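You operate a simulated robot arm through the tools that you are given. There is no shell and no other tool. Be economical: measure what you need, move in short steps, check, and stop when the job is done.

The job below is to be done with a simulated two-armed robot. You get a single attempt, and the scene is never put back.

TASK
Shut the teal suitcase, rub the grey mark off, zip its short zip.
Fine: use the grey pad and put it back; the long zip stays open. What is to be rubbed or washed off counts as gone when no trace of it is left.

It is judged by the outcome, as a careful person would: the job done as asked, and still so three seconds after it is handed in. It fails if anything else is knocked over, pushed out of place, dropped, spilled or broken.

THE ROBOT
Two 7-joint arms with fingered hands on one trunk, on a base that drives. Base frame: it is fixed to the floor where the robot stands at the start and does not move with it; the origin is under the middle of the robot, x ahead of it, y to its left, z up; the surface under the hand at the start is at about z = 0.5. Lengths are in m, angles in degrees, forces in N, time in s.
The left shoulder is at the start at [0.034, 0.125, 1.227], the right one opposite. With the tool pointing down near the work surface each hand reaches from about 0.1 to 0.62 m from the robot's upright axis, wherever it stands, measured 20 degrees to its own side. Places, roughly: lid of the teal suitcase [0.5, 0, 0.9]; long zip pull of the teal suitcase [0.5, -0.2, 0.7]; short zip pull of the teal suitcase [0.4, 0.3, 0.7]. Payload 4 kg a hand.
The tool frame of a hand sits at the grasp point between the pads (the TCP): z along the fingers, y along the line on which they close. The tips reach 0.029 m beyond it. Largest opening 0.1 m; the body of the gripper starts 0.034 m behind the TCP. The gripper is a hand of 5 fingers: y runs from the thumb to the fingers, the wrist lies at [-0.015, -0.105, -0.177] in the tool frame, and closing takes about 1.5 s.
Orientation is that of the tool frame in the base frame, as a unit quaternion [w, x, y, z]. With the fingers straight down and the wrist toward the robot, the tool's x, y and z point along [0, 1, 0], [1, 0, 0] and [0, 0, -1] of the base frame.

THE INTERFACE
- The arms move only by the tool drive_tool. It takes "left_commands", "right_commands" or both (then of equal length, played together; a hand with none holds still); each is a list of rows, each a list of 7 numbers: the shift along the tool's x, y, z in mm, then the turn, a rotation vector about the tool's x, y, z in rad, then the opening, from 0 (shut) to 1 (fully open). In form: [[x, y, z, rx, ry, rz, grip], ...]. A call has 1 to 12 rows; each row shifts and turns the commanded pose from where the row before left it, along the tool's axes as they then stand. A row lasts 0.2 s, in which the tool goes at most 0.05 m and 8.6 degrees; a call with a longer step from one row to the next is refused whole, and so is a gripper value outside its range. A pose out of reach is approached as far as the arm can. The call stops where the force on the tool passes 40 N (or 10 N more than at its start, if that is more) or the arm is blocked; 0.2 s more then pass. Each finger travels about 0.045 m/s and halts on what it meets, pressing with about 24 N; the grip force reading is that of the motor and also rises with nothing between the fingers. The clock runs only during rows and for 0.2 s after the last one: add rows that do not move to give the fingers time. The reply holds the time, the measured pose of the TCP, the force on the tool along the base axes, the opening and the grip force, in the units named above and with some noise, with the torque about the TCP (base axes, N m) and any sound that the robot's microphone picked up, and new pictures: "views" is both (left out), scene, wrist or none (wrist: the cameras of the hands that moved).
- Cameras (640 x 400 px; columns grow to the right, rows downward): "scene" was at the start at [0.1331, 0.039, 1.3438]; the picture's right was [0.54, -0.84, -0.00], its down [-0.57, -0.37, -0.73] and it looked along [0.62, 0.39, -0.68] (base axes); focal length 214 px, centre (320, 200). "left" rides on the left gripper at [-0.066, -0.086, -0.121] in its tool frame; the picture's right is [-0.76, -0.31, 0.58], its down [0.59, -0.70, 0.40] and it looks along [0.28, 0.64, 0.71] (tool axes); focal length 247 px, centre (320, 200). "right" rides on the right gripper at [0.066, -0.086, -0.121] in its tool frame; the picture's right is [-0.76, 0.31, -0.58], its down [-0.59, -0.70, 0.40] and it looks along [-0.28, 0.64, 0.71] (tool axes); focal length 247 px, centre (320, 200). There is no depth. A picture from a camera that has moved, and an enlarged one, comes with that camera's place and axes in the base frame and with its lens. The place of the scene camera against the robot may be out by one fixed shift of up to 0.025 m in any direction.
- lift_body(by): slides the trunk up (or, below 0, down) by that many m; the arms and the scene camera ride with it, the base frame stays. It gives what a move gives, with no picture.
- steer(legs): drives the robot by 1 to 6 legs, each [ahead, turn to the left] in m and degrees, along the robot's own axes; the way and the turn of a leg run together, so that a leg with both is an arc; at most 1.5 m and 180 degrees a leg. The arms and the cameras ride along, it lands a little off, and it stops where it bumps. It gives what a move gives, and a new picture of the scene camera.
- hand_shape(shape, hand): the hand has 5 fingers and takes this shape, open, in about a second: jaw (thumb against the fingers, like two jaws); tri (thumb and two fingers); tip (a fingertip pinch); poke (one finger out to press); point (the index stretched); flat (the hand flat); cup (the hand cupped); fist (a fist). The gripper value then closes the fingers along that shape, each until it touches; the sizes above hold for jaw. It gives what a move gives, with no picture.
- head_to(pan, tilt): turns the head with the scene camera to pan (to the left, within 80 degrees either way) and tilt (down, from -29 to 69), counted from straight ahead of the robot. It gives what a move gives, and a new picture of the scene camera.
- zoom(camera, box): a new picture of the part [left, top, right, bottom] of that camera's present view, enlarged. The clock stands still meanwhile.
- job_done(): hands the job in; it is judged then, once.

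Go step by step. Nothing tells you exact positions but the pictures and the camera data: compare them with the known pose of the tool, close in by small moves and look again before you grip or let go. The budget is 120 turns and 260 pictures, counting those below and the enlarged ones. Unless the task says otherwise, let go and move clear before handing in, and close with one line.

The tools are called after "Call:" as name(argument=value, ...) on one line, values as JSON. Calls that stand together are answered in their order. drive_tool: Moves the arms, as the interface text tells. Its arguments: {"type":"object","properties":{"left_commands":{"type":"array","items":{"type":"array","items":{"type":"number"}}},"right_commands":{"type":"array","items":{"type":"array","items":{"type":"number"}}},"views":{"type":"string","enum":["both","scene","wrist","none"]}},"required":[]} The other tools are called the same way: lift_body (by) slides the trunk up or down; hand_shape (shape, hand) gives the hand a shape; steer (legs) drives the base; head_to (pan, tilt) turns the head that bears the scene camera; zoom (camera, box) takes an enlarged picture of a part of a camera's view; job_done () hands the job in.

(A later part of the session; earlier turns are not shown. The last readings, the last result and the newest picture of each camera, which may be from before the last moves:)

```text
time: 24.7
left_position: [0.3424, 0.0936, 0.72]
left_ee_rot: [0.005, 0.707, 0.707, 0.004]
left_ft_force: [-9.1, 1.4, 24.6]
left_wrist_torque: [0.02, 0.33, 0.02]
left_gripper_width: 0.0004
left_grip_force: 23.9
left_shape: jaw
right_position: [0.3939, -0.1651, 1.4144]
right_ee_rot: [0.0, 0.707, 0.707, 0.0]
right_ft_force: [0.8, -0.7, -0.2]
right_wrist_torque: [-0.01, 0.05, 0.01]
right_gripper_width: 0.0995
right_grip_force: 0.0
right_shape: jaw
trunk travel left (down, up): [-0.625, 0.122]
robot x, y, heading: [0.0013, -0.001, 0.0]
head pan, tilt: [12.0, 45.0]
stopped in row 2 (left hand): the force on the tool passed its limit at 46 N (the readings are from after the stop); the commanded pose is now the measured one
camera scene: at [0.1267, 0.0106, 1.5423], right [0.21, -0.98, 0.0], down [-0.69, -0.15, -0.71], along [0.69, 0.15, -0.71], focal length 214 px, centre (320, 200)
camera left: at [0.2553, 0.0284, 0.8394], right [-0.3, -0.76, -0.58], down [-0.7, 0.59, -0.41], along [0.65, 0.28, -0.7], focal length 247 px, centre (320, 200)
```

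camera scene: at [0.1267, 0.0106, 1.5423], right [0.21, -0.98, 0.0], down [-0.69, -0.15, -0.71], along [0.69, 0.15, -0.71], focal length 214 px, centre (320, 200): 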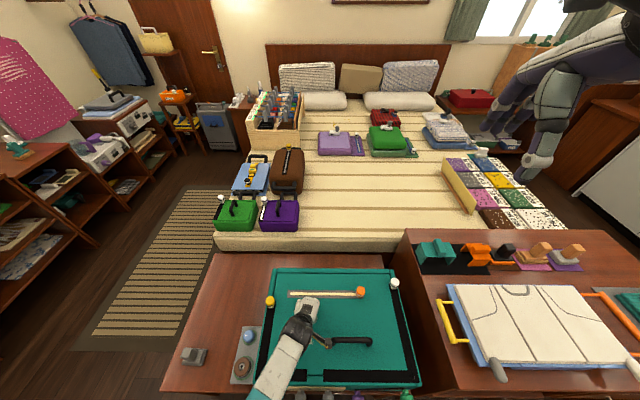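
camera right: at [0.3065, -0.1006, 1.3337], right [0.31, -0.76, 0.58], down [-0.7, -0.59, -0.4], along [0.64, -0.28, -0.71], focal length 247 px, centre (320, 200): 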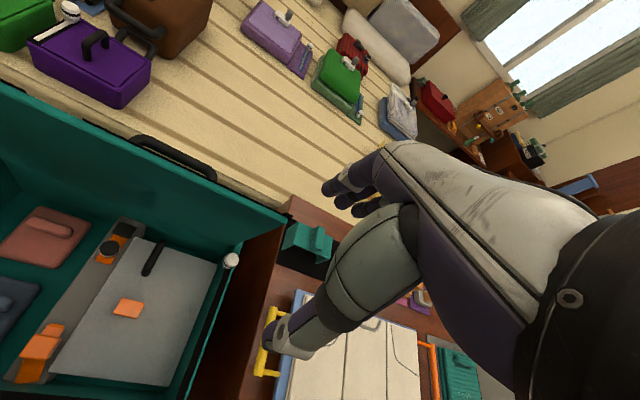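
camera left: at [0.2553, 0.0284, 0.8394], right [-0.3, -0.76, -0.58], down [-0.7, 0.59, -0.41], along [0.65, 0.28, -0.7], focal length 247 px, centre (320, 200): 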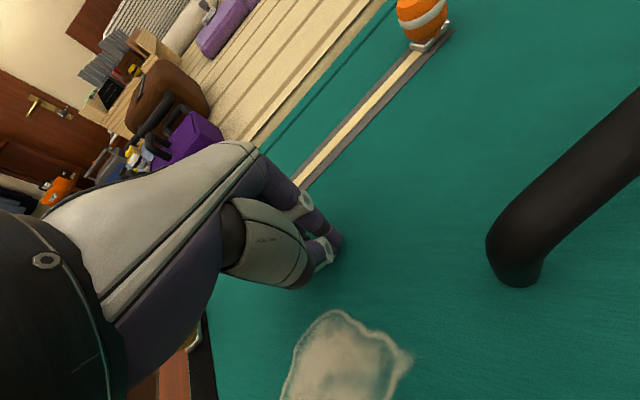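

The lid met firm resistance with the fingertips at z≈0.69, so it is shut. I'll raise the left hand clear, tilt the head down and look at everything closely.

Call:
drive_tool(left_commands=[[0, 0, -45, 0, 0, 0, 0], [0, 0, -45, 0, 0, 0, 0], [0, 0, -45, 0, 0, 0, 1], [30, 0, -35, 0, 0, 0, 1], [45, 0, 0, 0, 0, 0, 1], [45, 0, 0, 0, 0, 0, 1], [45, 0, 0, 0, 0, 0, 1], [45, 0, 0, 0, 0, 0, 1], [45, 0, 0, 0, 0, 0, 1]], views="none")

Call:
head_to(pan=10, tilt=69)

Call:
zoom(camera="scene", box=[220, 170, 420, 295])

```text
time: 26.7
left_position: [0.3393, 0.3504, 0.8872]
left_ee_rot: [0.004, 0.707, 0.707, 0.002]
left_ft_force: [-0.9, 0.5, -0.8]
left_wrist_torque: [0.0, -0.04, -0.02]
left_gripper_width: 0.1001
left_grip_force: 0.1
left_shape: jaw
right_position: [0.394, -0.1632, 1.4144]
right_ee_rot: [0.0, 0.707, 0.708, 0.0]
right_ft_force: [0.2, 0.2, 0.1]
right_wrist_torque: [-0.02, -0.03, 0.01]
right_gripper_width: 0.0996
right_grip_force: 0.0
right_shape: jaw
trunk travel left (down, up): [-0.625, 0.122]
robot x, y, heading: [0.0032, -0.0002, -0.1]
head pan, tilt: [12.0, 45.0]
```

```text
time: 27.6
left_position: [0.3388, 0.3507, 0.8867]
left_ee_rot: [0.003, 0.707, 0.707, 0.004]
left_ft_force: [0.0, 0.2, -0.3]
left_wrist_torque: [0.0, -0.03, 0.02]
left_gripper_width: 0.0998
left_grip_force: 0.1
left_shape: jaw
right_position: [0.3946, -0.1635, 1.4136]
right_ee_rot: [0.0, 0.707, 0.707, 0.001]
right_ft_force: [-0.4, -0.4, 0.6]
right_wrist_torque: [-0.02, 0.02, 0.04]
right_gripper_width: 0.0997
right_grip_force: 0.1
right_shape: jaw
trunk travel left (down, up): [-0.625, 0.122]
robot x, y, heading: [0.0022, -0.0, 0.0]
head pan, tilt: [10.0, 68.8]
camera scene: at [0.1027, 0.004, 1.5133], right [0.17, -0.98, 0.0], down [-0.92, -0.16, -0.36], along [0.36, 0.06, -0.93], focal length 214 px, centre (320, 200)
```

scene: 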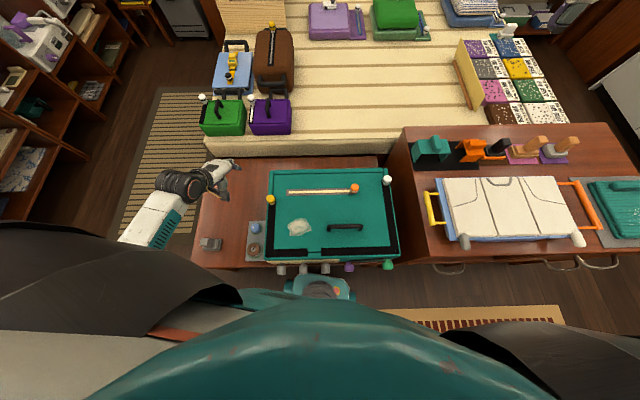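

```text
3.20 times, centred on (320, 232) of scene
camera zoom: at [0.1027, 0.004, 1.5133], right [0.17, -0.98, 0.0], down [-0.92, -0.16, -0.36], along [0.36, 0.06, -0.93], focal length 686 px, centre (320, 96)
```

zoom: 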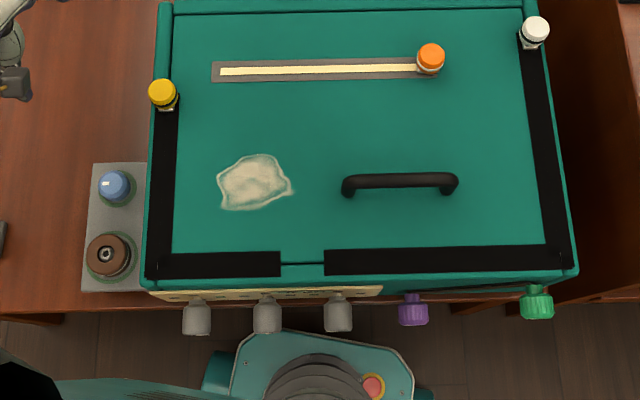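

The case is shut. The grey mark lies left of the handle, and the yellow pull's track runs to the front-left corner and then right. Next I look at the grey block at the table's left front, with the scene camera and with the left hand camera.

Call:
zoom(camera="scene", box=[180, 215, 260, 265])

Call:
drive_tool(left_commands=[[30, -20, 0, 0, 0, 0, 1], [30, -30, 0, 0, 0, 0, 1], [30, -30, 0, 0, 0, 0, 1], [30, -30, 0, 0, 0, 0, 1], [20, -30, 0, 0, 0, 0, 1], [0, 0, 0, 0, 0, 0, 1]])

```text
8.00 times, centred on (220, 240) of scene
camera zoom: at [0.1027, 0.004, 1.5133], right [0.17, -0.98, 0.0], down [-0.92, -0.16, -0.36], along [0.36, 0.06, -0.93], focal length 1716 px, centre (1120, -120)
```

zoom: 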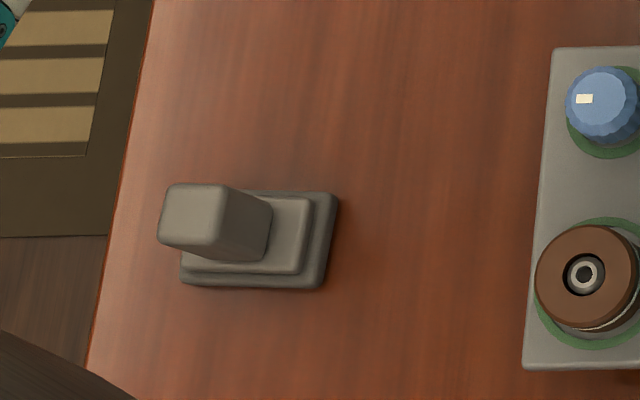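

```text
time: 29.0
left_position: [0.1991, 0.4895, 0.8866]
left_ee_rot: [0.003, 0.706, 0.708, 0.003]
left_ft_force: [-0.7, 0.2, 0.3]
left_wrist_torque: [-0.06, 0.01, 0.04]
left_gripper_width: 0.1001
left_grip_force: 0.1
left_shape: jaw
right_position: [0.3943, -0.164, 1.4136]
right_ee_rot: [0.0, 0.707, 0.707, 0.0]
right_ft_force: [0.2, 0.1, 0.6]
right_wrist_torque: [-0.02, 0.0, -0.02]
right_gripper_width: 0.0999
right_grip_force: 0.1
right_shape: jaw
trunk travel left (down, up): [-0.625, 0.122]
robot x, y, heading: [0.0023, -0.0021, 0.1]
head pan, tilt: [10.0, 68.8]
camera scene: at [0.1028, 0.0036, 1.5132], right [0.17, -0.98, 0.0], down [-0.92, -0.16, -0.36], along [0.36, 0.06, -0.93], focal length 214 px, centre (320, 200)
camera left: at [0.1125, 0.4243, 1.0063], right [-0.3, -0.76, -0.58], down [-0.7, 0.59, -0.41], along [0.65, 0.28, -0.71], focal length 247 px, centre (320, 200)
```

scene: 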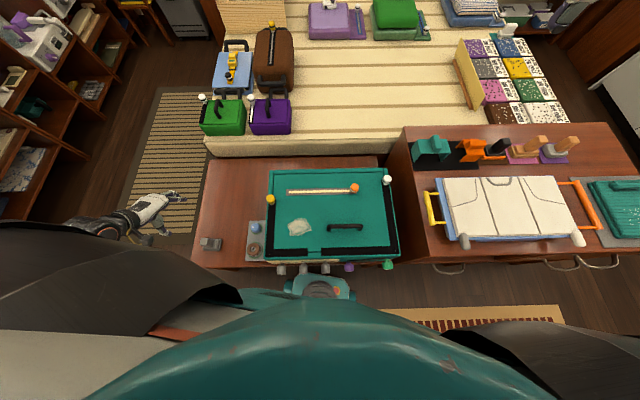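
left: 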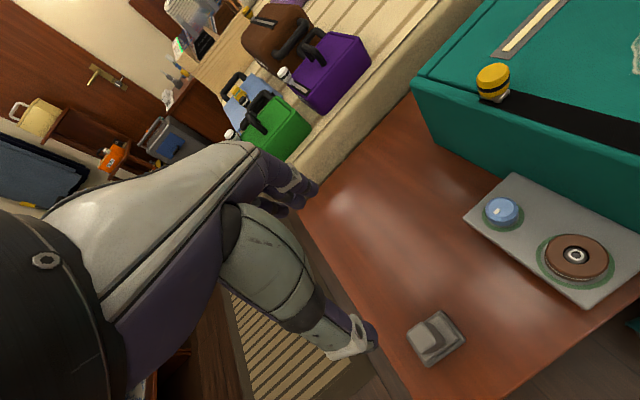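

The grey block is a rubbing pad with an upright post grip, near (0.165, 0.54), and its table top is near z 0.47. I'll move the left hand over it and down partway, then check from the wrist camera.

Call:
drive_tool(left_commands=[[25, -20, 30, 0, 0, 0, 1], [20, -14, 40, 0, 0, 0, 1], [0, 0, 45, 0, 0, 0, 1], [0, 0, 45, 0, 0, 0, 1], [0, 0, 45, 0, 0, 0, 1], [0, 0, 0, 0, 0, 0, 1]], views="both")

Call:
zoom(camera="scene", box=[120, 170, 280, 270])

```text
time: 30.4
left_position: [0.1672, 0.5347, 0.6925]
left_ee_rot: [0.004, 0.707, 0.707, 0.002]
left_ft_force: [-0.1, 0.6, -0.4]
left_wrist_torque: [-0.01, -0.03, 0.03]
left_gripper_width: 0.0998
left_grip_force: 0.0
left_shape: jaw
left hand out of reach, approached as far as the arm can: row 5
right_position: [0.392, -0.1635, 1.4145]
right_ee_rot: [0.001, 0.707, 0.707, 0.0]
right_ft_force: [0.0, -0.3, 0.0]
right_wrist_torque: [-0.01, 0.03, 0.01]
right_gripper_width: 0.0995
right_grip_force: 0.1
right_shape: jaw
trunk travel left (down, up): [-0.625, 0.122]
robot x, y, heading: [0.001, -0.0041, -0.0]
head pan, tilt: [10.0, 68.8]
camera scene: at [0.1006, 0.0054, 1.5134], right [0.17, -0.98, 0.0], down [-0.92, -0.16, -0.36], along [0.36, 0.06, -0.93], focal length 214 px, centre (320, 200)
camera left: at [0.0798, 0.4697, 0.8127], right [-0.3, -0.76, -0.58], down [-0.7, 0.59, -0.41], along [0.65, 0.28, -0.71], focal length 247 px, centre (320, 200)
```

scene: 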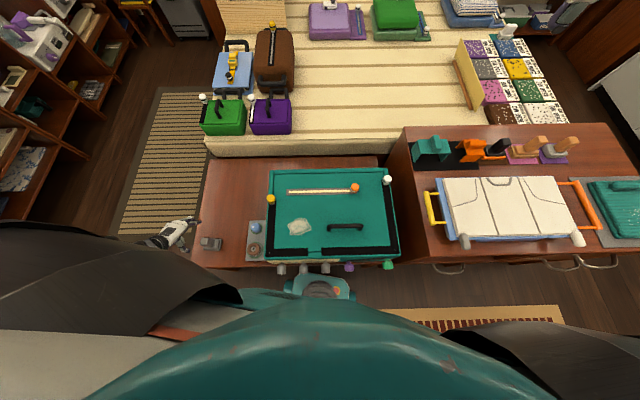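
left: 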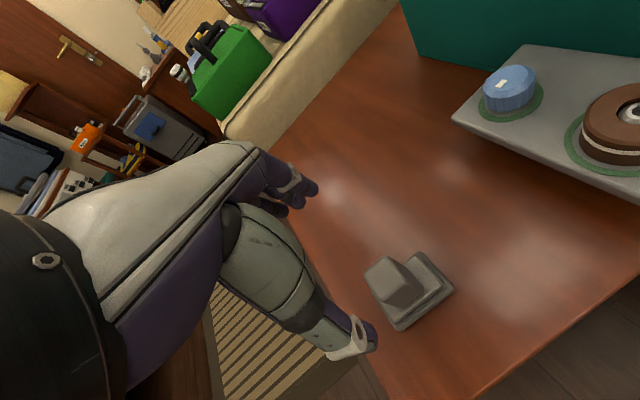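

```text
4.00 times, centred on (200, 220) of scene
camera zoom: at [0.1006, 0.0054, 1.5134], right [0.17, -0.98, 0.0], down [-0.92, -0.16, -0.36], along [0.36, 0.06, -0.93], focal length 858 px, centre (800, 120)
```

zoom: 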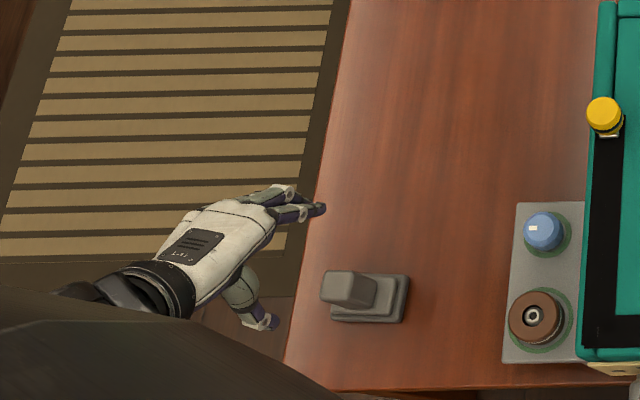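

The post lines up under the grasp point, but the trunk is too high to reach it. I'll raise the hand slightly, lower the trunk and look again.

Call:
drive_tool(left_commands=[[0, 0, -45, 0, 0, 0, 1]], views="none")

Call:
lift_body(by=-0.14)

Call:
drive_tool(left_commands=[[0, 0, 0, 0, 0, 0, 1]])

Call:
zoom(camera="left", box=[280, 220, 480, 345])

```text
time: 30.8
left_position: [0.1643, 0.5347, 0.7386]
left_ee_rot: [0.001, 0.706, 0.708, 0.003]
left_ft_force: [0.5, 0.0, 0.3]
left_wrist_torque: [-0.05, -0.04, -0.02]
left_gripper_width: 0.1
left_grip_force: 0.0
left_shape: jaw
right_position: [0.393, -0.1623, 1.4146]
right_ee_rot: [0.002, 0.707, 0.707, 0.0]
right_ft_force: [-0.5, -0.2, -0.4]
right_wrist_torque: [0.02, -0.06, -0.01]
right_gripper_width: 0.0996
right_grip_force: 0.1
right_shape: jaw
trunk travel left (down, up): [-0.625, 0.122]
robot x, y, heading: [0.0005, 0.0005, -0.1]
head pan, tilt: [10.0, 68.8]
```

```text
time: 32.4
left_position: [0.1675, 0.5346, 0.5979]
left_ee_rot: [0.003, 0.707, 0.707, 0.003]
left_ft_force: [1.0, 0.1, 0.2]
left_wrist_torque: [-0.03, 0.0, 0.0]
left_gripper_width: 0.1002
left_grip_force: 0.0
left_shape: jaw
right_position: [0.3946, -0.1646, 1.2733]
right_ee_rot: [0.001, 0.707, 0.707, 0.0]
right_ft_force: [0.8, 0.4, 0.5]
right_wrist_torque: [0.02, -0.05, -0.01]
right_gripper_width: 0.1
right_grip_force: 0.0
right_shape: jaw
trunk travel left (down, up): [-0.485, 0.262]
robot x, y, heading: [0.0035, 0.0042, -0.1]
head pan, tilt: [10.0, 68.8]
```

```text
time: 32.8
left_position: [0.1675, 0.5342, 0.5973]
left_ee_rot: [0.003, 0.706, 0.708, 0.003]
left_ft_force: [0.1, 0.9, -0.4]
left_wrist_torque: [0.02, 0.0, 0.01]
left_gripper_width: 0.0999
left_grip_force: 0.2
left_shape: jaw
right_position: [0.3951, -0.1637, 1.2739]
right_ee_rot: [0.001, 0.707, 0.707, 0.0]
right_ft_force: [0.0, 0.4, 0.2]
right_wrist_torque: [0.01, -0.01, 0.02]
right_gripper_width: 0.0999
right_grip_force: 0.1
right_shape: jaw
trunk travel left (down, up): [-0.485, 0.262]
robot x, y, heading: [0.0024, 0.0008, -0.1]
head pan, tilt: [10.0, 68.8]
camera scene: at [0.1105, 0.0038, 1.3726], right [0.17, -0.98, 0.0], down [-0.92, -0.16, -0.36], along [0.36, 0.06, -0.93], focal length 214 px, centre (320, 200)
camera left: at [0.0801, 0.4689, 0.7177], right [-0.3, -0.76, -0.58], down [-0.7, 0.59, -0.4], along [0.65, 0.28, -0.71], focal length 247 px, centre (320, 200)
```

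scene: 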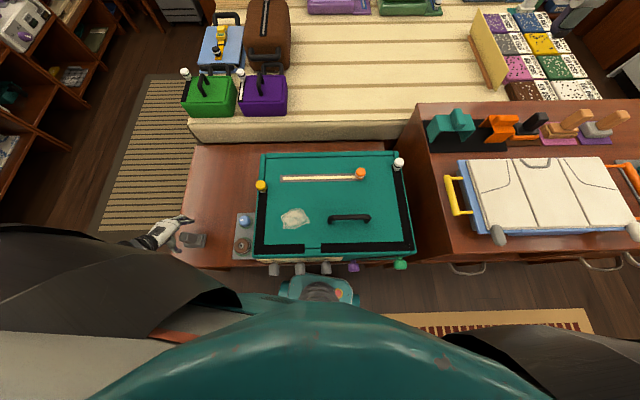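
left: 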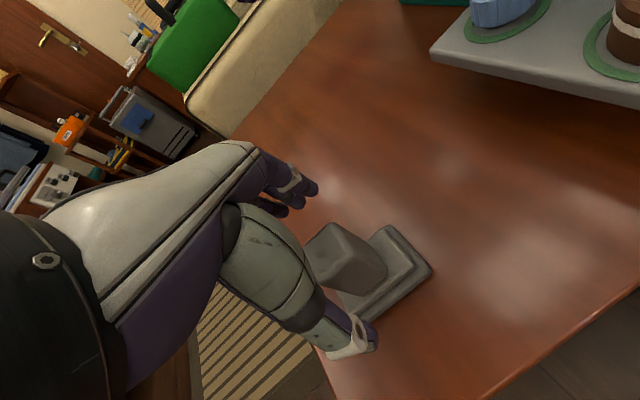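

```text
3.20 times, centred on (380, 282) of left
camera zoom: at [0.0801, 0.4689, 0.7177], right [-0.3, -0.76, -0.58], down [-0.7, 0.59, -0.4], along [0.65, 0.28, -0.71], focal length 790 px, centre (128, -64)
```

zoom: 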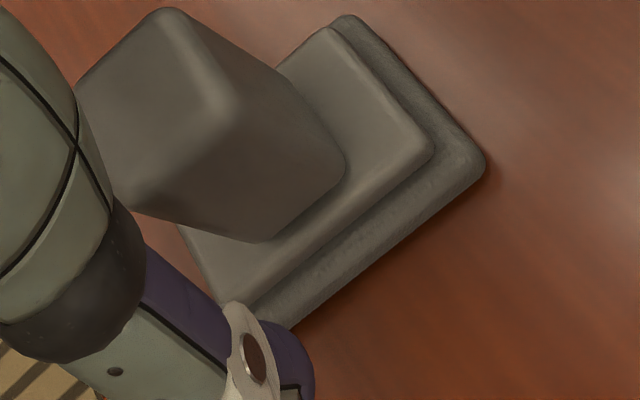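

The post top is at z≈0.57, right under the grasp point. I'll descend around it with the hand open.

Call:
drive_tool(left_commands=[[5, 0, 12, 0, 0, 0, 1], [0, 0, 12, 0, 0, 0, 1], [0, 0, 12, 0, 0, 0, 1], [0, 0, 8, 0, 0, 0, 1], [0, 0, 0, 0, 0, 0, 1]], views="wrist")

Call:
zoom(camera="scene", box=[120, 190, 280, 290])

```text
time: 34.0
left_position: [0.1659, 0.5385, 0.5552]
left_ee_rot: [0.003, 0.707, 0.707, 0.003]
left_ft_force: [0.0, 0.7, -0.3]
left_wrist_torque: [0.01, 0.0, -0.03]
left_gripper_width: 0.1002
left_grip_force: 0.0
left_shape: jaw
right_position: [0.394, -0.1638, 1.2737]
right_ee_rot: [0.0, 0.708, 0.707, 0.0]
right_ft_force: [-0.6, -0.4, 0.5]
right_wrist_torque: [0.0, 0.02, -0.02]
right_gripper_width: 0.0997
right_grip_force: 0.0
right_shape: jaw
trunk travel left (down, up): [-0.485, 0.262]
robot x, y, heading: [-0.0002, 0.0011, 0.1]
head pan, tilt: [10.0, 68.8]
camera left: at [0.0801, 0.4734, 0.6743], right [-0.3, -0.76, -0.58], down [-0.7, 0.59, -0.4], along [0.65, 0.28, -0.71], focal length 247 px, centre (320, 200)
```

left: 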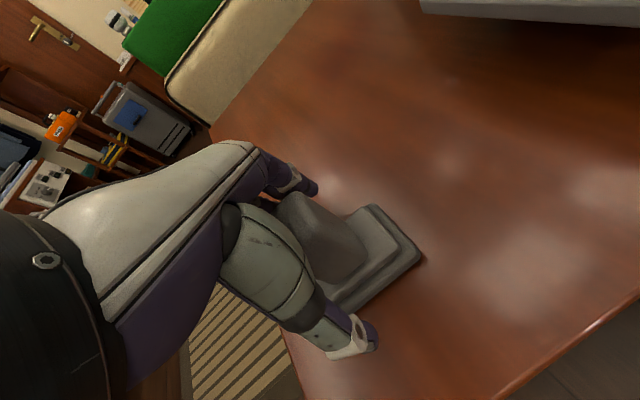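

```text
4.00 times, centred on (200, 240) of scene
camera zoom: at [0.1103, 0.0041, 1.3726], right [0.17, -0.98, 0.0], down [-0.92, -0.16, -0.36], along [0.36, 0.06, -0.93], focal length 858 px, centre (800, 40)
```

zoom: 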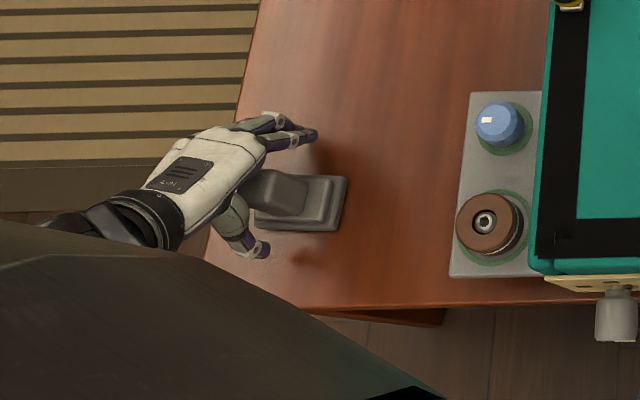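

The post sits between the thumb and the fingers, so I'll close the hand on it.

Call:
drive_tool(left_commands=[[0, 0, 0, 0, 0, 0, 0], [0, 0, 0, 0, 0, 0, 0], [0, 0, 0, 0, 0, 0, 0], [0, 0, 0, 0, 0, 0, 0], [0, 0, 0, 0, 0, 0, 0], [0, 0, 0, 0, 0, 0, 0], [0, 0, 0, 0, 0, 0, 0]], views="both")

```text
time: 35.6
left_position: [0.1669, 0.5395, 0.5554]
left_ee_rot: [0.002, 0.707, 0.707, 0.004]
left_ft_force: [-1.6, 0.5, 9.7]
left_wrist_torque: [0.03, 0.11, 0.03]
left_gripper_width: 0.0311
left_grip_force: 23.8
left_shape: jaw
right_position: [0.3939, -0.1647, 1.273]
right_ee_rot: [0.0, 0.707, 0.707, 0.0]
right_ft_force: [0.0, 0.5, -0.2]
right_wrist_torque: [-0.04, 0.04, 0.04]
right_gripper_width: 0.0996
right_grip_force: 0.1
right_shape: jaw
trunk travel left (down, up): [-0.485, 0.262]
robot x, y, heading: [-0.0015, 0.0035, -0.1]
head pan, tilt: [10.0, 68.8]
camera scene: at [0.1099, 0.0028, 1.3727], right [0.17, -0.98, 0.0], down [-0.92, -0.16, -0.36], along [0.36, 0.06, -0.93], focal length 214 px, centre (320, 200)
camera left: at [0.0798, 0.4736, 0.6752], right [-0.3, -0.76, -0.58], down [-0.7, 0.59, -0.4], along [0.65, 0.28, -0.71], focal length 247 px, centre (320, 200)
```

scene: 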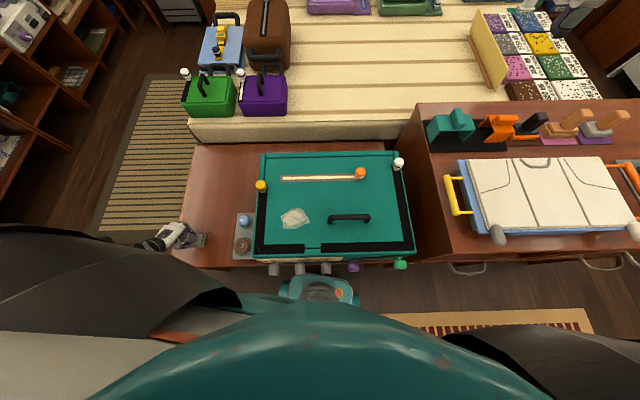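
left: 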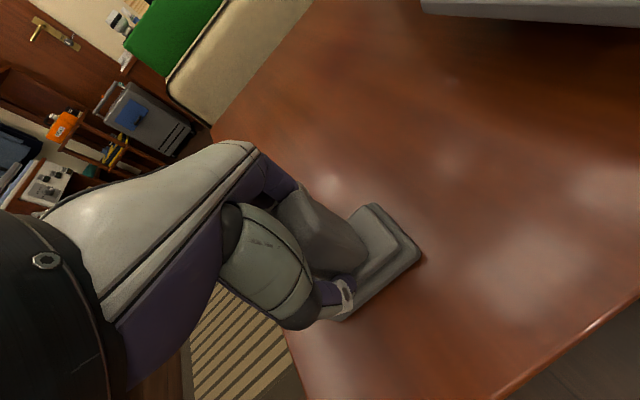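

The pad is gripped at 31 mm width. Its home is TCP (0.167, 0.539, 0.555), which I'll need for putting it back. I lift it straight up.

Call:
drive_tool(left_commands=[[0, 0, -15, 0, 0, 0, 0], [0, 0, -40, 0, 0, 0, 0], [0, 0, -45, 0, 0, 0, 0], [0, 0, -45, 0, 0, 0, 0], [0, 0, -45, 0, 0, 0, 0], [0, 0, -45, 0, 0, 0, 0], [0, 0, -45, 0, 0, 0, 0], [0, 0, -20, 0, 0, 0, 0], [0, 0, 0, 0, 0, 0, 0]], views="both")

```text
time: 37.6
left_position: [0.1644, 0.5391, 0.7552]
left_ee_rot: [0.002, 0.707, 0.707, 0.003]
left_ft_force: [-0.4, 0.3, -1.3]
left_wrist_torque: [0.0, -0.01, 0.0]
left_gripper_width: 0.03
left_grip_force: 24.3
left_shape: jaw
left hand out of reach, approached as far as the arm can: row 6, 7, 8
right_position: [0.3946, -0.1638, 1.2739]
right_ee_rot: [0.0, 0.707, 0.707, 0.0]
right_ft_force: [-0.3, 0.5, 0.6]
right_wrist_torque: [0.0, 0.03, -0.04]
right_gripper_width: 0.0997
right_grip_force: 0.1
right_shape: jaw
trunk travel left (down, up): [-0.485, 0.262]
robot x, y, heading: [-0.0021, 0.0009, -0.1]
head pan, tilt: [10.0, 68.8]
camera scene: at [0.1103, 0.0038, 1.3726], right [0.17, -0.98, 0.0], down [-0.92, -0.16, -0.36], along [0.36, 0.06, -0.93], focal length 214 px, centre (320, 200)
camera left: at [0.0779, 0.474, 0.8748], right [-0.3, -0.76, -0.58], down [-0.7, 0.59, -0.4], along [0.65, 0.28, -0.71], focal length 247 px, centre (320, 200)
```

scene: 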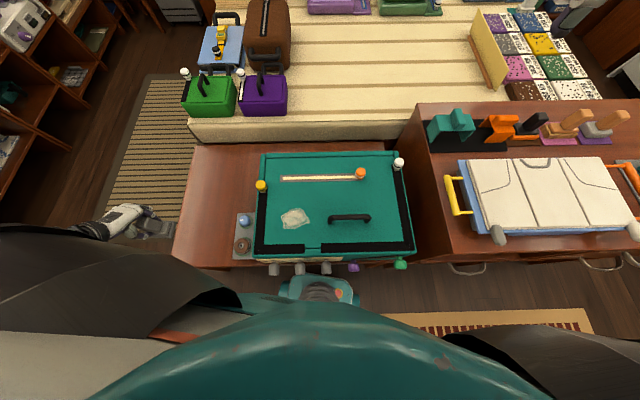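
left: 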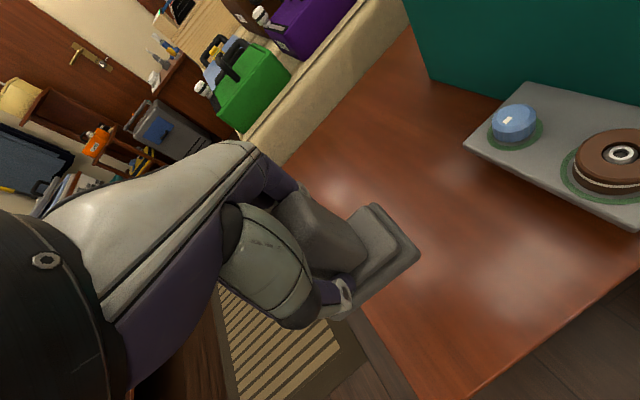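

The pad is held well. I'll raise the trunk for clearance and carry the pad over the mark.

Call:
lift_body(by=0.14)

Call:
drive_tool(left_commands=[[-10, 40, 0, 0, 0, 0, 0], [-25, 40, 0, 0, 0, 0, 0], [-35, 30, 0, 0, 0, 0, 0], [-45, 0, 0, 0, 0, 0, 0], [-45, 0, 0, 0, 0, 0, 0], [-45, 0, 0, 0, 0, 0, 0], [-45, 0, 0, 0, 0, 0, 0], [-45, 0, 0, 0, 0, 0, 0], [-45, 0, 0, 0, 0, 0, 0], [-45, 0, 0, 0, 0, 0, 0], [-35, 0, 0, 0, 0, 0, 0], [0, 0, 0, 0, 0, 0, 0]], views="both")

Call:
zoom(camera="scene", box=[220, 170, 420, 295])

```text
time: 39.3
left_position: [0.1659, 0.5388, 0.8959]
left_ee_rot: [0.002, 0.707, 0.707, 0.002]
left_ft_force: [0.6, 0.1, -1.3]
left_wrist_torque: [0.02, -0.01, -0.01]
left_gripper_width: 0.0303
left_grip_force: 23.9
left_shape: jaw
right_position: [0.3947, -0.1641, 1.4136]
right_ee_rot: [0.0, 0.708, 0.707, 0.0]
right_ft_force: [0.7, -0.5, 1.1]
right_wrist_torque: [0.02, -0.04, 0.02]
right_gripper_width: 0.1
right_grip_force: 0.0
right_shape: jaw
trunk travel left (down, up): [-0.625, 0.122]
robot x, y, heading: [-0.0042, -0.0034, 0.2]
head pan, tilt: [10.0, 68.8]
```

```text
time: 41.9
left_position: [0.2758, 0.1196, 0.8976]
left_ee_rot: [0.003, 0.707, 0.707, 0.003]
left_ft_force: [-0.9, -0.7, -1.4]
left_wrist_torque: [0.01, 0.0, 0.0]
left_gripper_width: 0.03
left_grip_force: 24.1
left_shape: jaw
right_position: [0.3946, -0.1634, 1.4127]
right_ee_rot: [-0.001, 0.707, 0.707, 0.0]
right_ft_force: [0.3, -0.5, 0.0]
right_wrist_torque: [-0.04, -0.01, 0.01]
right_gripper_width: 0.1001
right_grip_force: 0.1
right_shape: jaw
trunk travel left (down, up): [-0.625, 0.122]
robot x, y, heading: [0.0021, -0.0019, 0.0]
head pan, tilt: [10.0, 68.8]
camera scene: at [0.1028, 0.0044, 1.5132], right [0.17, -0.98, 0.0], down [-0.92, -0.16, -0.36], along [0.36, 0.06, -0.93], focal length 214 px, centre (320, 200)
camera left: at [0.1892, 0.0547, 1.0172], right [-0.3, -0.76, -0.58], down [-0.7, 0.59, -0.4], along [0.65, 0.28, -0.71], focal length 247 px, centre (320, 200)
```

scene: 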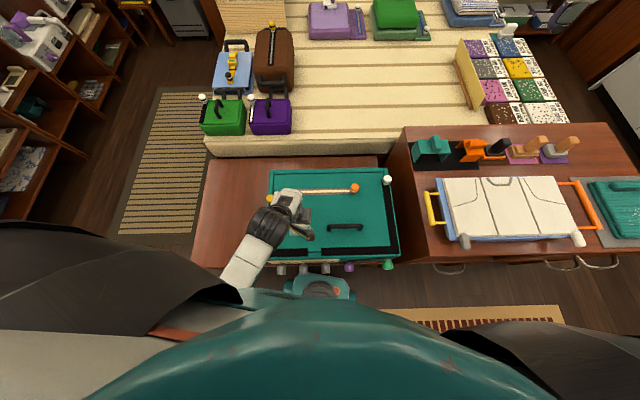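
left: 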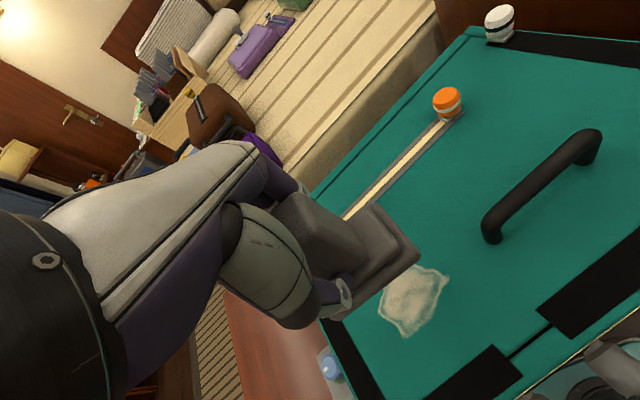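

```text
3.20 times, centred on (320, 232) of scene
camera zoom: at [0.1028, 0.0044, 1.5132], right [0.17, -0.98, 0.0], down [-0.92, -0.16, -0.36], along [0.36, 0.06, -0.93], focal length 686 px, centre (320, 96)
```

zoom: 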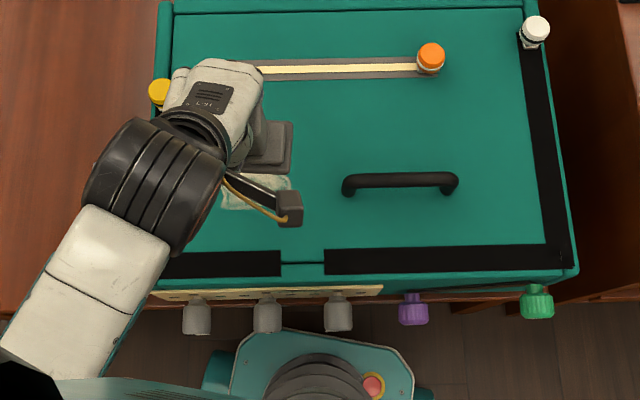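

The mark spans about x 0.235–0.295 and y 0.07–0.165, with the pad just above it. I'll lower the pad in small steps until it touches.

Call:
drive_tool(left_commands=[[8, -8, 40, 0, 0, 0, 0], [0, 0, 35, 0, 0, 0, 0], [0, 0, 25, 0, 0, 0, 0], [0, 0, 10, 0, 0, 0, 0], [0, 0, 3, 0, 0, 0, 0], [0, 0, 3, 0, 0, 0, 0], [0, 0, 0, 0, 0, 0, 0]], views="wrist")

```text
time: 43.5
left_position: [0.2688, 0.1262, 0.7803]
left_ee_rot: [0.004, 0.707, 0.707, 0.003]
left_ft_force: [-0.2, 0.7, -0.6]
left_wrist_torque: [0.02, -0.02, -0.02]
left_gripper_width: 0.03
left_grip_force: 24.4
left_shape: jaw
right_position: [0.396, -0.1643, 1.4133]
right_ee_rot: [0.0, 0.707, 0.707, 0.0]
right_ft_force: [-0.1, 0.7, 0.4]
right_wrist_torque: [0.03, 0.0, -0.01]
right_gripper_width: 0.1001
right_grip_force: 0.1
right_shape: jaw
trunk travel left (down, up): [-0.625, 0.122]
robot x, y, heading: [-0.0013, -0.0018, 0.2]
head pan, tilt: [10.0, 68.8]
camera left: at [0.1817, 0.0614, 0.9003], right [-0.3, -0.76, -0.58], down [-0.7, 0.59, -0.4], along [0.65, 0.28, -0.71], focal length 247 px, centre (320, 200)
```

left: 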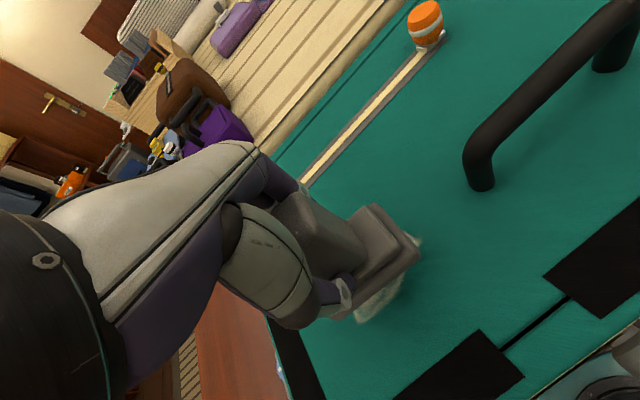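

Call:
drive_tool(left_commands=[[0, 0, 2, 0, 0, 0, 0], [0, 0, 2, 0, 0, 0, 0], [0, 0, 2, 0, 0, 0, 0], [0, 0, 0, 0, 0, 0, 0]], views="none")

```text
time: 44.5
left_position: [0.2693, 0.1274, 0.7744]
left_ee_rot: [0.003, 0.707, 0.707, 0.003]
left_ft_force: [-0.2, 0.1, -0.7]
left_wrist_torque: [0.06, 0.0, -0.01]
left_gripper_width: 0.0299
left_grip_force: 24.2
left_shape: jaw
right_position: [0.3931, -0.1652, 1.4139]
right_ee_rot: [0.0, 0.707, 0.707, 0.0]
right_ft_force: [0.9, 0.0, -0.2]
right_wrist_torque: [0.01, 0.02, -0.02]
right_gripper_width: 0.0999
right_grip_force: 0.1
right_shape: jaw
trunk travel left (down, up): [-0.625, 0.122]
robot x, y, heading: [0.0008, 0.0014, -0.1]
head pan, tilt: [10.0, 68.8]
```

Call:
drive_tool(left_commands=[[0, 0, 2, 0, 0, 0, 0], [0, 0, 2, 0, 0, 0, 0], [0, 0, 2, 0, 0, 0, 0], [0, 0, 2, 0, 0, 0, 0]], views="none")

```text
time: 45.5
left_position: [0.2681, 0.1267, 0.7657]
left_ee_rot: [0.003, 0.707, 0.707, 0.003]
left_ft_force: [-1.2, 0.5, -0.9]
left_wrist_torque: [-0.02, -0.02, -0.01]
left_gripper_width: 0.0301
left_grip_force: 24.1
left_shape: jaw
right_position: [0.395, -0.1646, 1.4134]
right_ee_rot: [0.0, 0.707, 0.707, 0.0]
right_ft_force: [-0.1, -0.6, 0.1]
right_wrist_torque: [0.07, 0.0, -0.01]
right_gripper_width: 0.0997
right_grip_force: 0.1
right_shape: jaw
trunk travel left (down, up): [-0.625, 0.122]
robot x, y, heading: [-0.0022, 0.0001, 0.2]
head pan, tilt: [10.0, 68.8]
```

Call:
drive_tool(left_commands=[[0, 0, 2, 0, 0, 0, 0], [0, 0, 2, 0, 0, 0, 0], [0, 0, 2, 0, 0, 0, 0], [0, 0, 2, 0, 0, 0, 0]], views="wrist")

```text
time: 46.5
left_position: [0.2687, 0.1268, 0.7591]
left_ee_rot: [0.002, 0.707, 0.707, 0.002]
left_ft_force: [0.6, 0.9, -0.4]
left_wrist_torque: [0.02, 0.01, -0.01]
left_gripper_width: 0.0301
left_grip_force: 23.5
left_shape: jaw
right_position: [0.3954, -0.1645, 1.4126]
right_ee_rot: [0.001, 0.707, 0.707, 0.0]
right_ft_force: [0.2, 0.4, 0.9]
right_wrist_torque: [0.0, 0.0, -0.03]
right_gripper_width: 0.0999
right_grip_force: 0.0
right_shape: jaw
trunk travel left (down, up): [-0.625, 0.122]
robot x, y, heading: [0.0009, -0.0042, 0.1]
head pan, tilt: [10.0, 68.8]
camera left: at [0.1822, 0.0615, 0.8782], right [-0.3, -0.76, -0.58], down [-0.7, 0.59, -0.4], along [0.65, 0.28, -0.71], focal length 247 px, centre (320, 200)
```

left: 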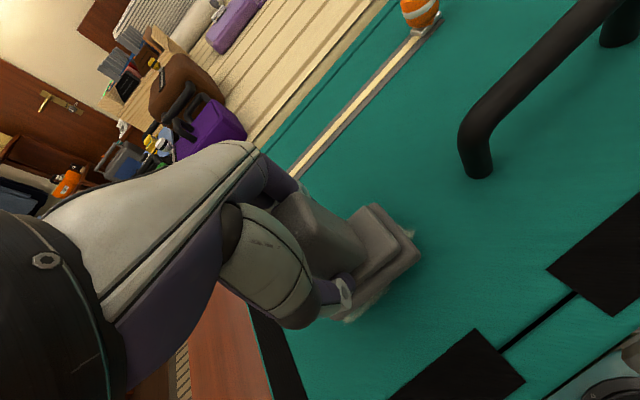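

Call:
drive_tool(left_commands=[[0, 0, 2, 0, 0, 0, 0], [0, 0, 2, 0, 0, 0, 0], [0, 0, 2, 0, 0, 0, 0], [0, 0, 2, 0, 0, 0, 0], [0, 0, 2, 0, 0, 0, 0]], views="none")

```text
time: 47.7
left_position: [0.2696, 0.1264, 0.7473]
left_ee_rot: [0.004, 0.707, 0.707, 0.003]
left_ft_force: [-0.1, -0.2, -1.2]
left_wrist_torque: [0.0, 0.01, 0.03]
left_gripper_width: 0.0299
left_grip_force: 24.1
left_shape: jaw
right_position: [0.3946, -0.1645, 1.4133]
right_ee_rot: [0.0, 0.707, 0.707, -0.001]
right_ft_force: [0.2, -0.5, 0.0]
right_wrist_torque: [0.0, 0.0, -0.02]
right_gripper_width: 0.0997
right_grip_force: 0.1
right_shape: jaw
trunk travel left (down, up): [-0.625, 0.122]
robot x, y, heading: [0.0004, 0.0006, -0.1]
head pan, tilt: [10.0, 68.8]
```

Call:
drive_tool(left_commands=[[0, 0, 2, 0, 0, 0, 0], [0, 0, 2, 0, 0, 0, 0], [0, 0, 2, 0, 0, 0, 0], [0, 0, 2, 0, 0, 0, 0], [0, 0, 2, 0, 0, 0, 0]], views="wrist")

```text
time: 48.7
left_position: [0.2717, 0.1265, 0.7456]
left_ee_rot: [0.007, 0.707, 0.707, 0.007]
left_ft_force: [-11.4, 1.8, 26.4]
left_wrist_torque: [0.07, 1.03, 0.09]
left_gripper_width: 0.0326
left_grip_force: 23.9
left_shape: jaw
right_position: [0.3918, -0.1648, 1.4144]
right_ee_rot: [0.001, 0.706, 0.708, 0.0]
right_ft_force: [-0.2, -0.1, 0.6]
right_wrist_torque: [0.01, 0.03, 0.0]
right_gripper_width: 0.0997
right_grip_force: 0.0
right_shape: jaw
trunk travel left (down, up): [-0.625, 0.122]
robot x, y, heading: [0.0006, -0.0007, 0.2]
head pan, tilt: [10.0, 68.8]
stopped in row 4 (left hand): the force on the tool passed its limit at 43 N (the readings are from after the stop); the commanded pose is now the measured one
camera left: at [0.1833, 0.0613, 0.8644], right [-0.29, -0.76, -0.58], down [-0.7, 0.59, -0.41], along [0.66, 0.28, -0.7], focal length 247 px, centre (320, 200)
```

left: 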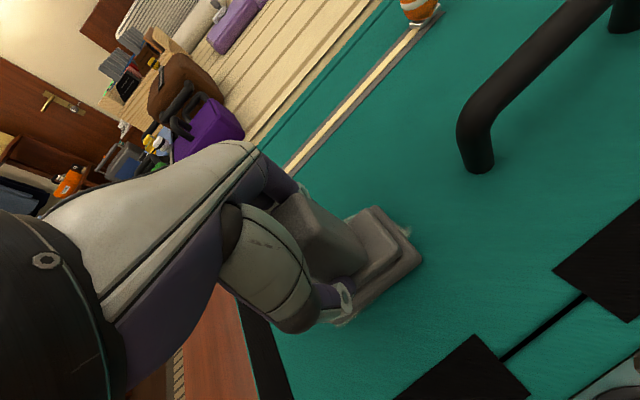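

The pad touches at TCP z≈0.745. I'll ease the pressure by 1 mm and rub to and fro across the mark.

Call:
drive_tool(left_commands=[[0, 0, -1.2, 0, 0, 0, 0], [0, -12, 0, 0, 0, 0, 0], [0, -12, 0, 0, 0, 0, 0], [0, -12, 0, 0, 0, 0, 0], [0, 14, 0, 0, 0, 0, 0], [0, 14, 0, 0, 0, 0, 0], [0, 14, 0, 0, 0, 0, 0], [0, 14, 0, 0, 0, 0, 0], [0, 10, 0, 0, 0, 0, 0], [0, -10, 0, 0, 0, 0, 0], [0, -12, 0, 0, 0, 0, 0], [0, -12, 0, 0, 0, 0, 0]], views="wrist")

```text
time: 49.9
left_position: [0.2465, 0.1253, 0.7452]
left_ee_rot: [0.005, 0.707, 0.708, 0.002]
left_ft_force: [-17.7, 1.3, 36.0]
left_wrist_torque: [0.13, 1.43, 0.12]
left_gripper_width: 0.0331
left_grip_force: 24.5
left_shape: jaw
right_position: [0.3928, -0.1656, 1.4149]
right_ee_rot: [0.001, 0.707, 0.707, 0.001]
right_ft_force: [-0.3, -0.3, -0.1]
right_wrist_torque: [0.05, 0.02, 0.0]
right_gripper_width: 0.1
right_grip_force: 0.1
right_shape: jaw
trunk travel left (down, up): [-0.625, 0.122]
robot x, y, heading: [0.0005, 0.0037, -0.0]
head pan, tilt: [10.0, 68.8]
stopped in row 6 (left hand): the force on the tool passed its limit at 54 N (the readings are from after the stop); the commanded pose is now the measured one
camera left: at [0.1585, 0.0608, 0.8649], right [-0.3, -0.76, -0.58], down [-0.7, 0.59, -0.41], along [0.65, 0.28, -0.71], focal length 247 px, centre (320, 200)
```

left: 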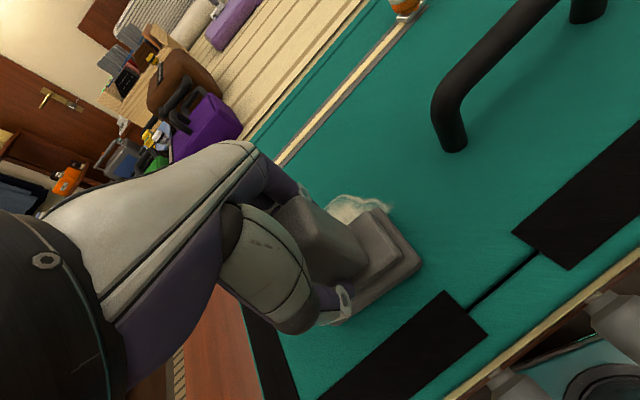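

Pressing a little too hard. I'll lift by 2.5 mm and check the contact force before rubbing on.

Call:
drive_tool(left_commands=[[0, 0, -2.0, 0, 0, 0, 0], [0, 0, 0, 0, 0, 0, 0]], views="none")

```text
time: 50.5
left_position: [0.2463, 0.1262, 0.7461]
left_ee_rot: [0.004, 0.706, 0.708, 0.003]
left_ft_force: [-6.0, 0.1, 9.5]
left_wrist_torque: [0.01, 0.42, 0.05]
left_gripper_width: 0.0327
left_grip_force: 24.0
left_shape: jaw
right_position: [0.3927, -0.1651, 1.4137]
right_ee_rot: [-0.001, 0.707, 0.707, 0.0]
right_ft_force: [-0.4, -0.9, 0.0]
right_wrist_torque: [0.0, 0.01, -0.03]
right_gripper_width: 0.0997
right_grip_force: 0.0
right_shape: jaw
trunk travel left (down, up): [-0.625, 0.122]
robot x, y, heading: [0.0001, -0.0022, 0.1]
head pan, tilt: [10.0, 68.8]
```

Call:
drive_tool(left_commands=[[0, -8, 0, 0, 0, 0, 0], [0, -8, 0, 0, 0, 0, 0], [0, 12, 0, 0, 0, 0, 0], [0, 12, 0, 0, 0, 0, 0], [0, 12, 0, 0, 0, 0, 0], [0, 12, 0, 0, 0, 0, 0], [0, 12, 0, 0, 0, 0, 0], [0, 10, 0, 0, 0, 0, 0], [0, 0, 0, 0, 0, 0, 0]], views="wrist")

```text
time: 52.5
left_position: [0.3026, 0.1265, 0.7458]
left_ee_rot: [0.004, 0.706, 0.708, 0.003]
left_ft_force: [-0.3, 0.0, 4.1]
left_wrist_torque: [0.04, 0.1, 0.02]
left_gripper_width: 0.0303
left_grip_force: 24.4
left_shape: jaw
right_position: [0.3941, -0.1645, 1.4137]
right_ee_rot: [0.0, 0.708, 0.707, 0.0]
right_ft_force: [0.6, -0.3, -0.5]
right_wrist_torque: [-0.05, -0.03, 0.03]
right_gripper_width: 0.0997
right_grip_force: 0.1
right_shape: jaw
trunk travel left (down, up): [-0.625, 0.122]
robot x, y, heading: [0.0001, 0.0026, -0.0]
head pan, tilt: [10.0, 68.8]
camera left: at [0.2144, 0.0619, 0.866], right [-0.3, -0.76, -0.58], down [-0.7, 0.59, -0.41], along [0.65, 0.28, -0.71], focal length 247 px, centre (320, 200)
```

left: 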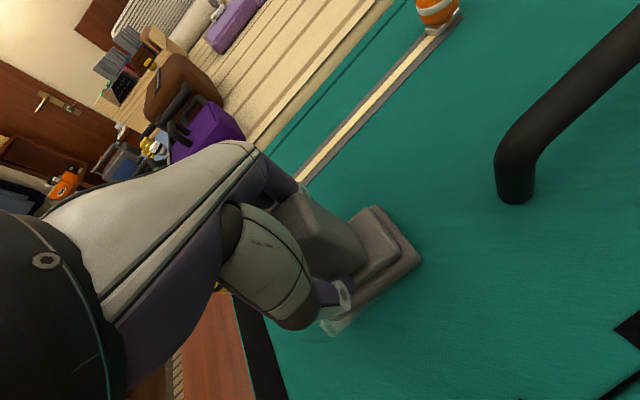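

It's working; a trace remains on the left side. I shift the pad left and rub back over that strip.

Call:
drive_tool(left_commands=[[10, 0, 0.3, 0, 0, 0, 0], [12, 0, 0, 0, 0, 0, 0], [0, -12, 0, 0, 0, 0, 0], [0, -12, 0, 0, 0, 0, 0], [0, -12, 0, 0, 0, 0, 0], [0, -12, 0, 0, 0, 0, 0], [0, -12, 0, 0, 0, 0, 0], [0, -12, 0, 0, 0, 0, 0], [0, 12, 0, 0, 0, 0, 0], [0, 12, 0, 0, 0, 0, 0], [0, 12, 0, 0, 0, 0, 0], [0, 12, 0, 0, 0, 0, 0]], views="wrist")

```text
time: 54.6
left_position: [0.2379, 0.1481, 0.7459]
left_ee_rot: [0.001, 0.706, 0.708, -0.001]
left_ft_force: [-18.0, 0.5, 34.4]
left_wrist_torque: [0.11, 1.25, 0.12]
left_gripper_width: 0.0334
left_grip_force: 24.1
left_shape: jaw
right_position: [0.3933, -0.1649, 1.4153]
right_ee_rot: [0.0, 0.707, 0.707, -0.001]
right_ft_force: [0.4, 0.8, 0.3]
right_wrist_torque: [-0.03, 0.01, 0.03]
right_gripper_width: 0.0998
right_grip_force: 0.1
right_shape: jaw
trunk travel left (down, up): [-0.625, 0.122]
robot x, y, heading: [0.0021, 0.0033, 0.1]
head pan, tilt: [10.0, 68.8]
stopped in row 10 (left hand): the force on the tool passed its limit at 50 N (the readings are from after the stop); the commanded pose is now the measured one
camera left: at [0.1523, 0.0828, 0.8656], right [-0.3, -0.76, -0.58], down [-0.7, 0.59, -0.4], along [0.64, 0.28, -0.71], focal length 247 px, centre (320, 200)
```

left: 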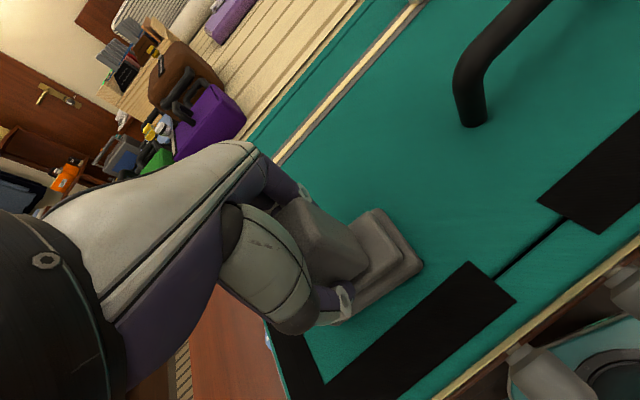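

Another pass forward with lighter pressure, then I'll lift and inspect.

Call:
drive_tool(left_commands=[[0, 0, -2.0, 0, 0, 0, 0], [0, 10, 0, 0, 0, 0, 0], [0, 12, 0, 0, 0, 0, 0], [0, 12, 0, 0, 0, 0, 0], [0, 12, 0, 0, 0, 0, 0], [0, 12, 0, 0, 0, 0, 0], [0, 12, 0, 0, 0, 0, 0], [-20, 0, 0, 0, 0, 0, 0], [-15, 0, 0, 0, 0, 0, 0], [0, -10, 0, 0, 0, 0, 0], [0, -10, 0, 0, 0, 0, 0], [0, -10, 0, 0, 0, 0, 0]], views="none")

Call:
drive_tool(left_commands=[[0, 0, -40, 0, 0, 0, 0], [0, 0, -45, 0, 0, 0, 0], [0, 0, -45, 0, 0, 0, 0], [45, 0, -20, 0, 0, 0, 0], [45, 0, 0, 0, 0, 0, 0], [45, 0, 0, 0, 0, 0, 0], [0, 0, 0, 0, 0, 0, 0]], views="wrist")

Call:
zoom(camera="scene", box=[250, 190, 350, 253])

```text
time: 57.2
left_position: [0.281, 0.1127, 0.7456]
left_ee_rot: [0.003, 0.707, 0.707, 0.0]
left_ft_force: [5.4, 0.2, 6.8]
left_wrist_torque: [0.06, -0.28, -0.02]
left_gripper_width: 0.0301
left_grip_force: 23.8
left_shape: jaw
right_position: [0.3941, -0.1643, 1.4126]
right_ee_rot: [0.0, 0.708, 0.706, 0.001]
right_ft_force: [0.8, 0.7, -0.5]
right_wrist_torque: [0.0, -0.02, 0.04]
right_gripper_width: 0.0998
right_grip_force: 0.1
right_shape: jaw
trunk travel left (down, up): [-0.625, 0.122]
robot x, y, heading: [-0.0013, -0.0011, -0.2]
head pan, tilt: [10.0, 68.8]
```

```text
time: 58.9
left_position: [0.2799, 0.2473, 0.8959]
left_ee_rot: [0.0, 0.706, 0.708, -0.001]
left_ft_force: [-0.6, -0.2, -0.8]
left_wrist_torque: [0.05, 0.0, 0.01]
left_gripper_width: 0.0298
left_grip_force: 24.3
left_shape: jaw
right_position: [0.3947, -0.1657, 1.4143]
right_ee_rot: [0.0, 0.707, 0.707, 0.001]
right_ft_force: [-0.3, 0.5, 0.5]
right_wrist_torque: [0.02, 0.03, 0.01]
right_gripper_width: 0.0998
right_grip_force: 0.1
right_shape: jaw
trunk travel left (down, up): [-0.625, 0.122]
robot x, y, heading: [0.0027, -0.0006, -0.1]
head pan, tilt: [10.0, 68.8]
camera left: at [0.1944, 0.1825, 1.0163], right [-0.3, -0.76, -0.58], down [-0.7, 0.59, -0.4], along [0.64, 0.28, -0.71], focal length 247 px, centre (320, 200)
```

left: 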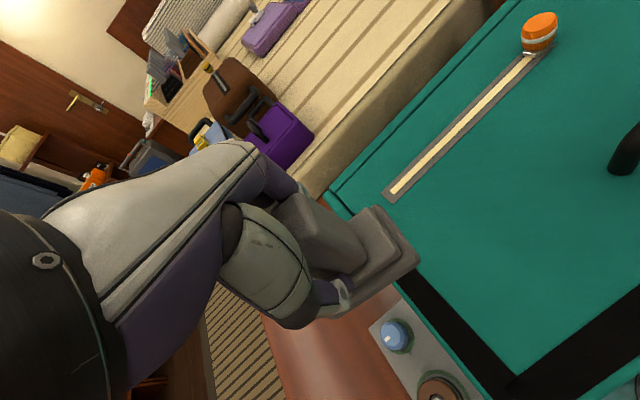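

```text
6.35 times, centred on (300, 222) of scene
camera zoom: at [0.1024, 0.0022, 1.5132], right [0.17, -0.98, 0.0], down [-0.92, -0.16, -0.36], along [0.36, 0.06, -0.93], focal length 1362 px, centre (447, 64)
```

zoom: 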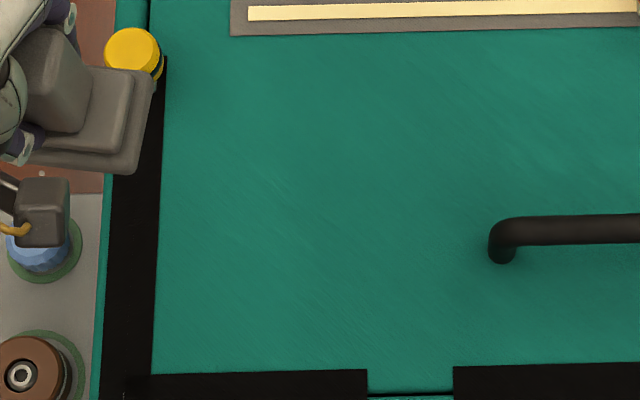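

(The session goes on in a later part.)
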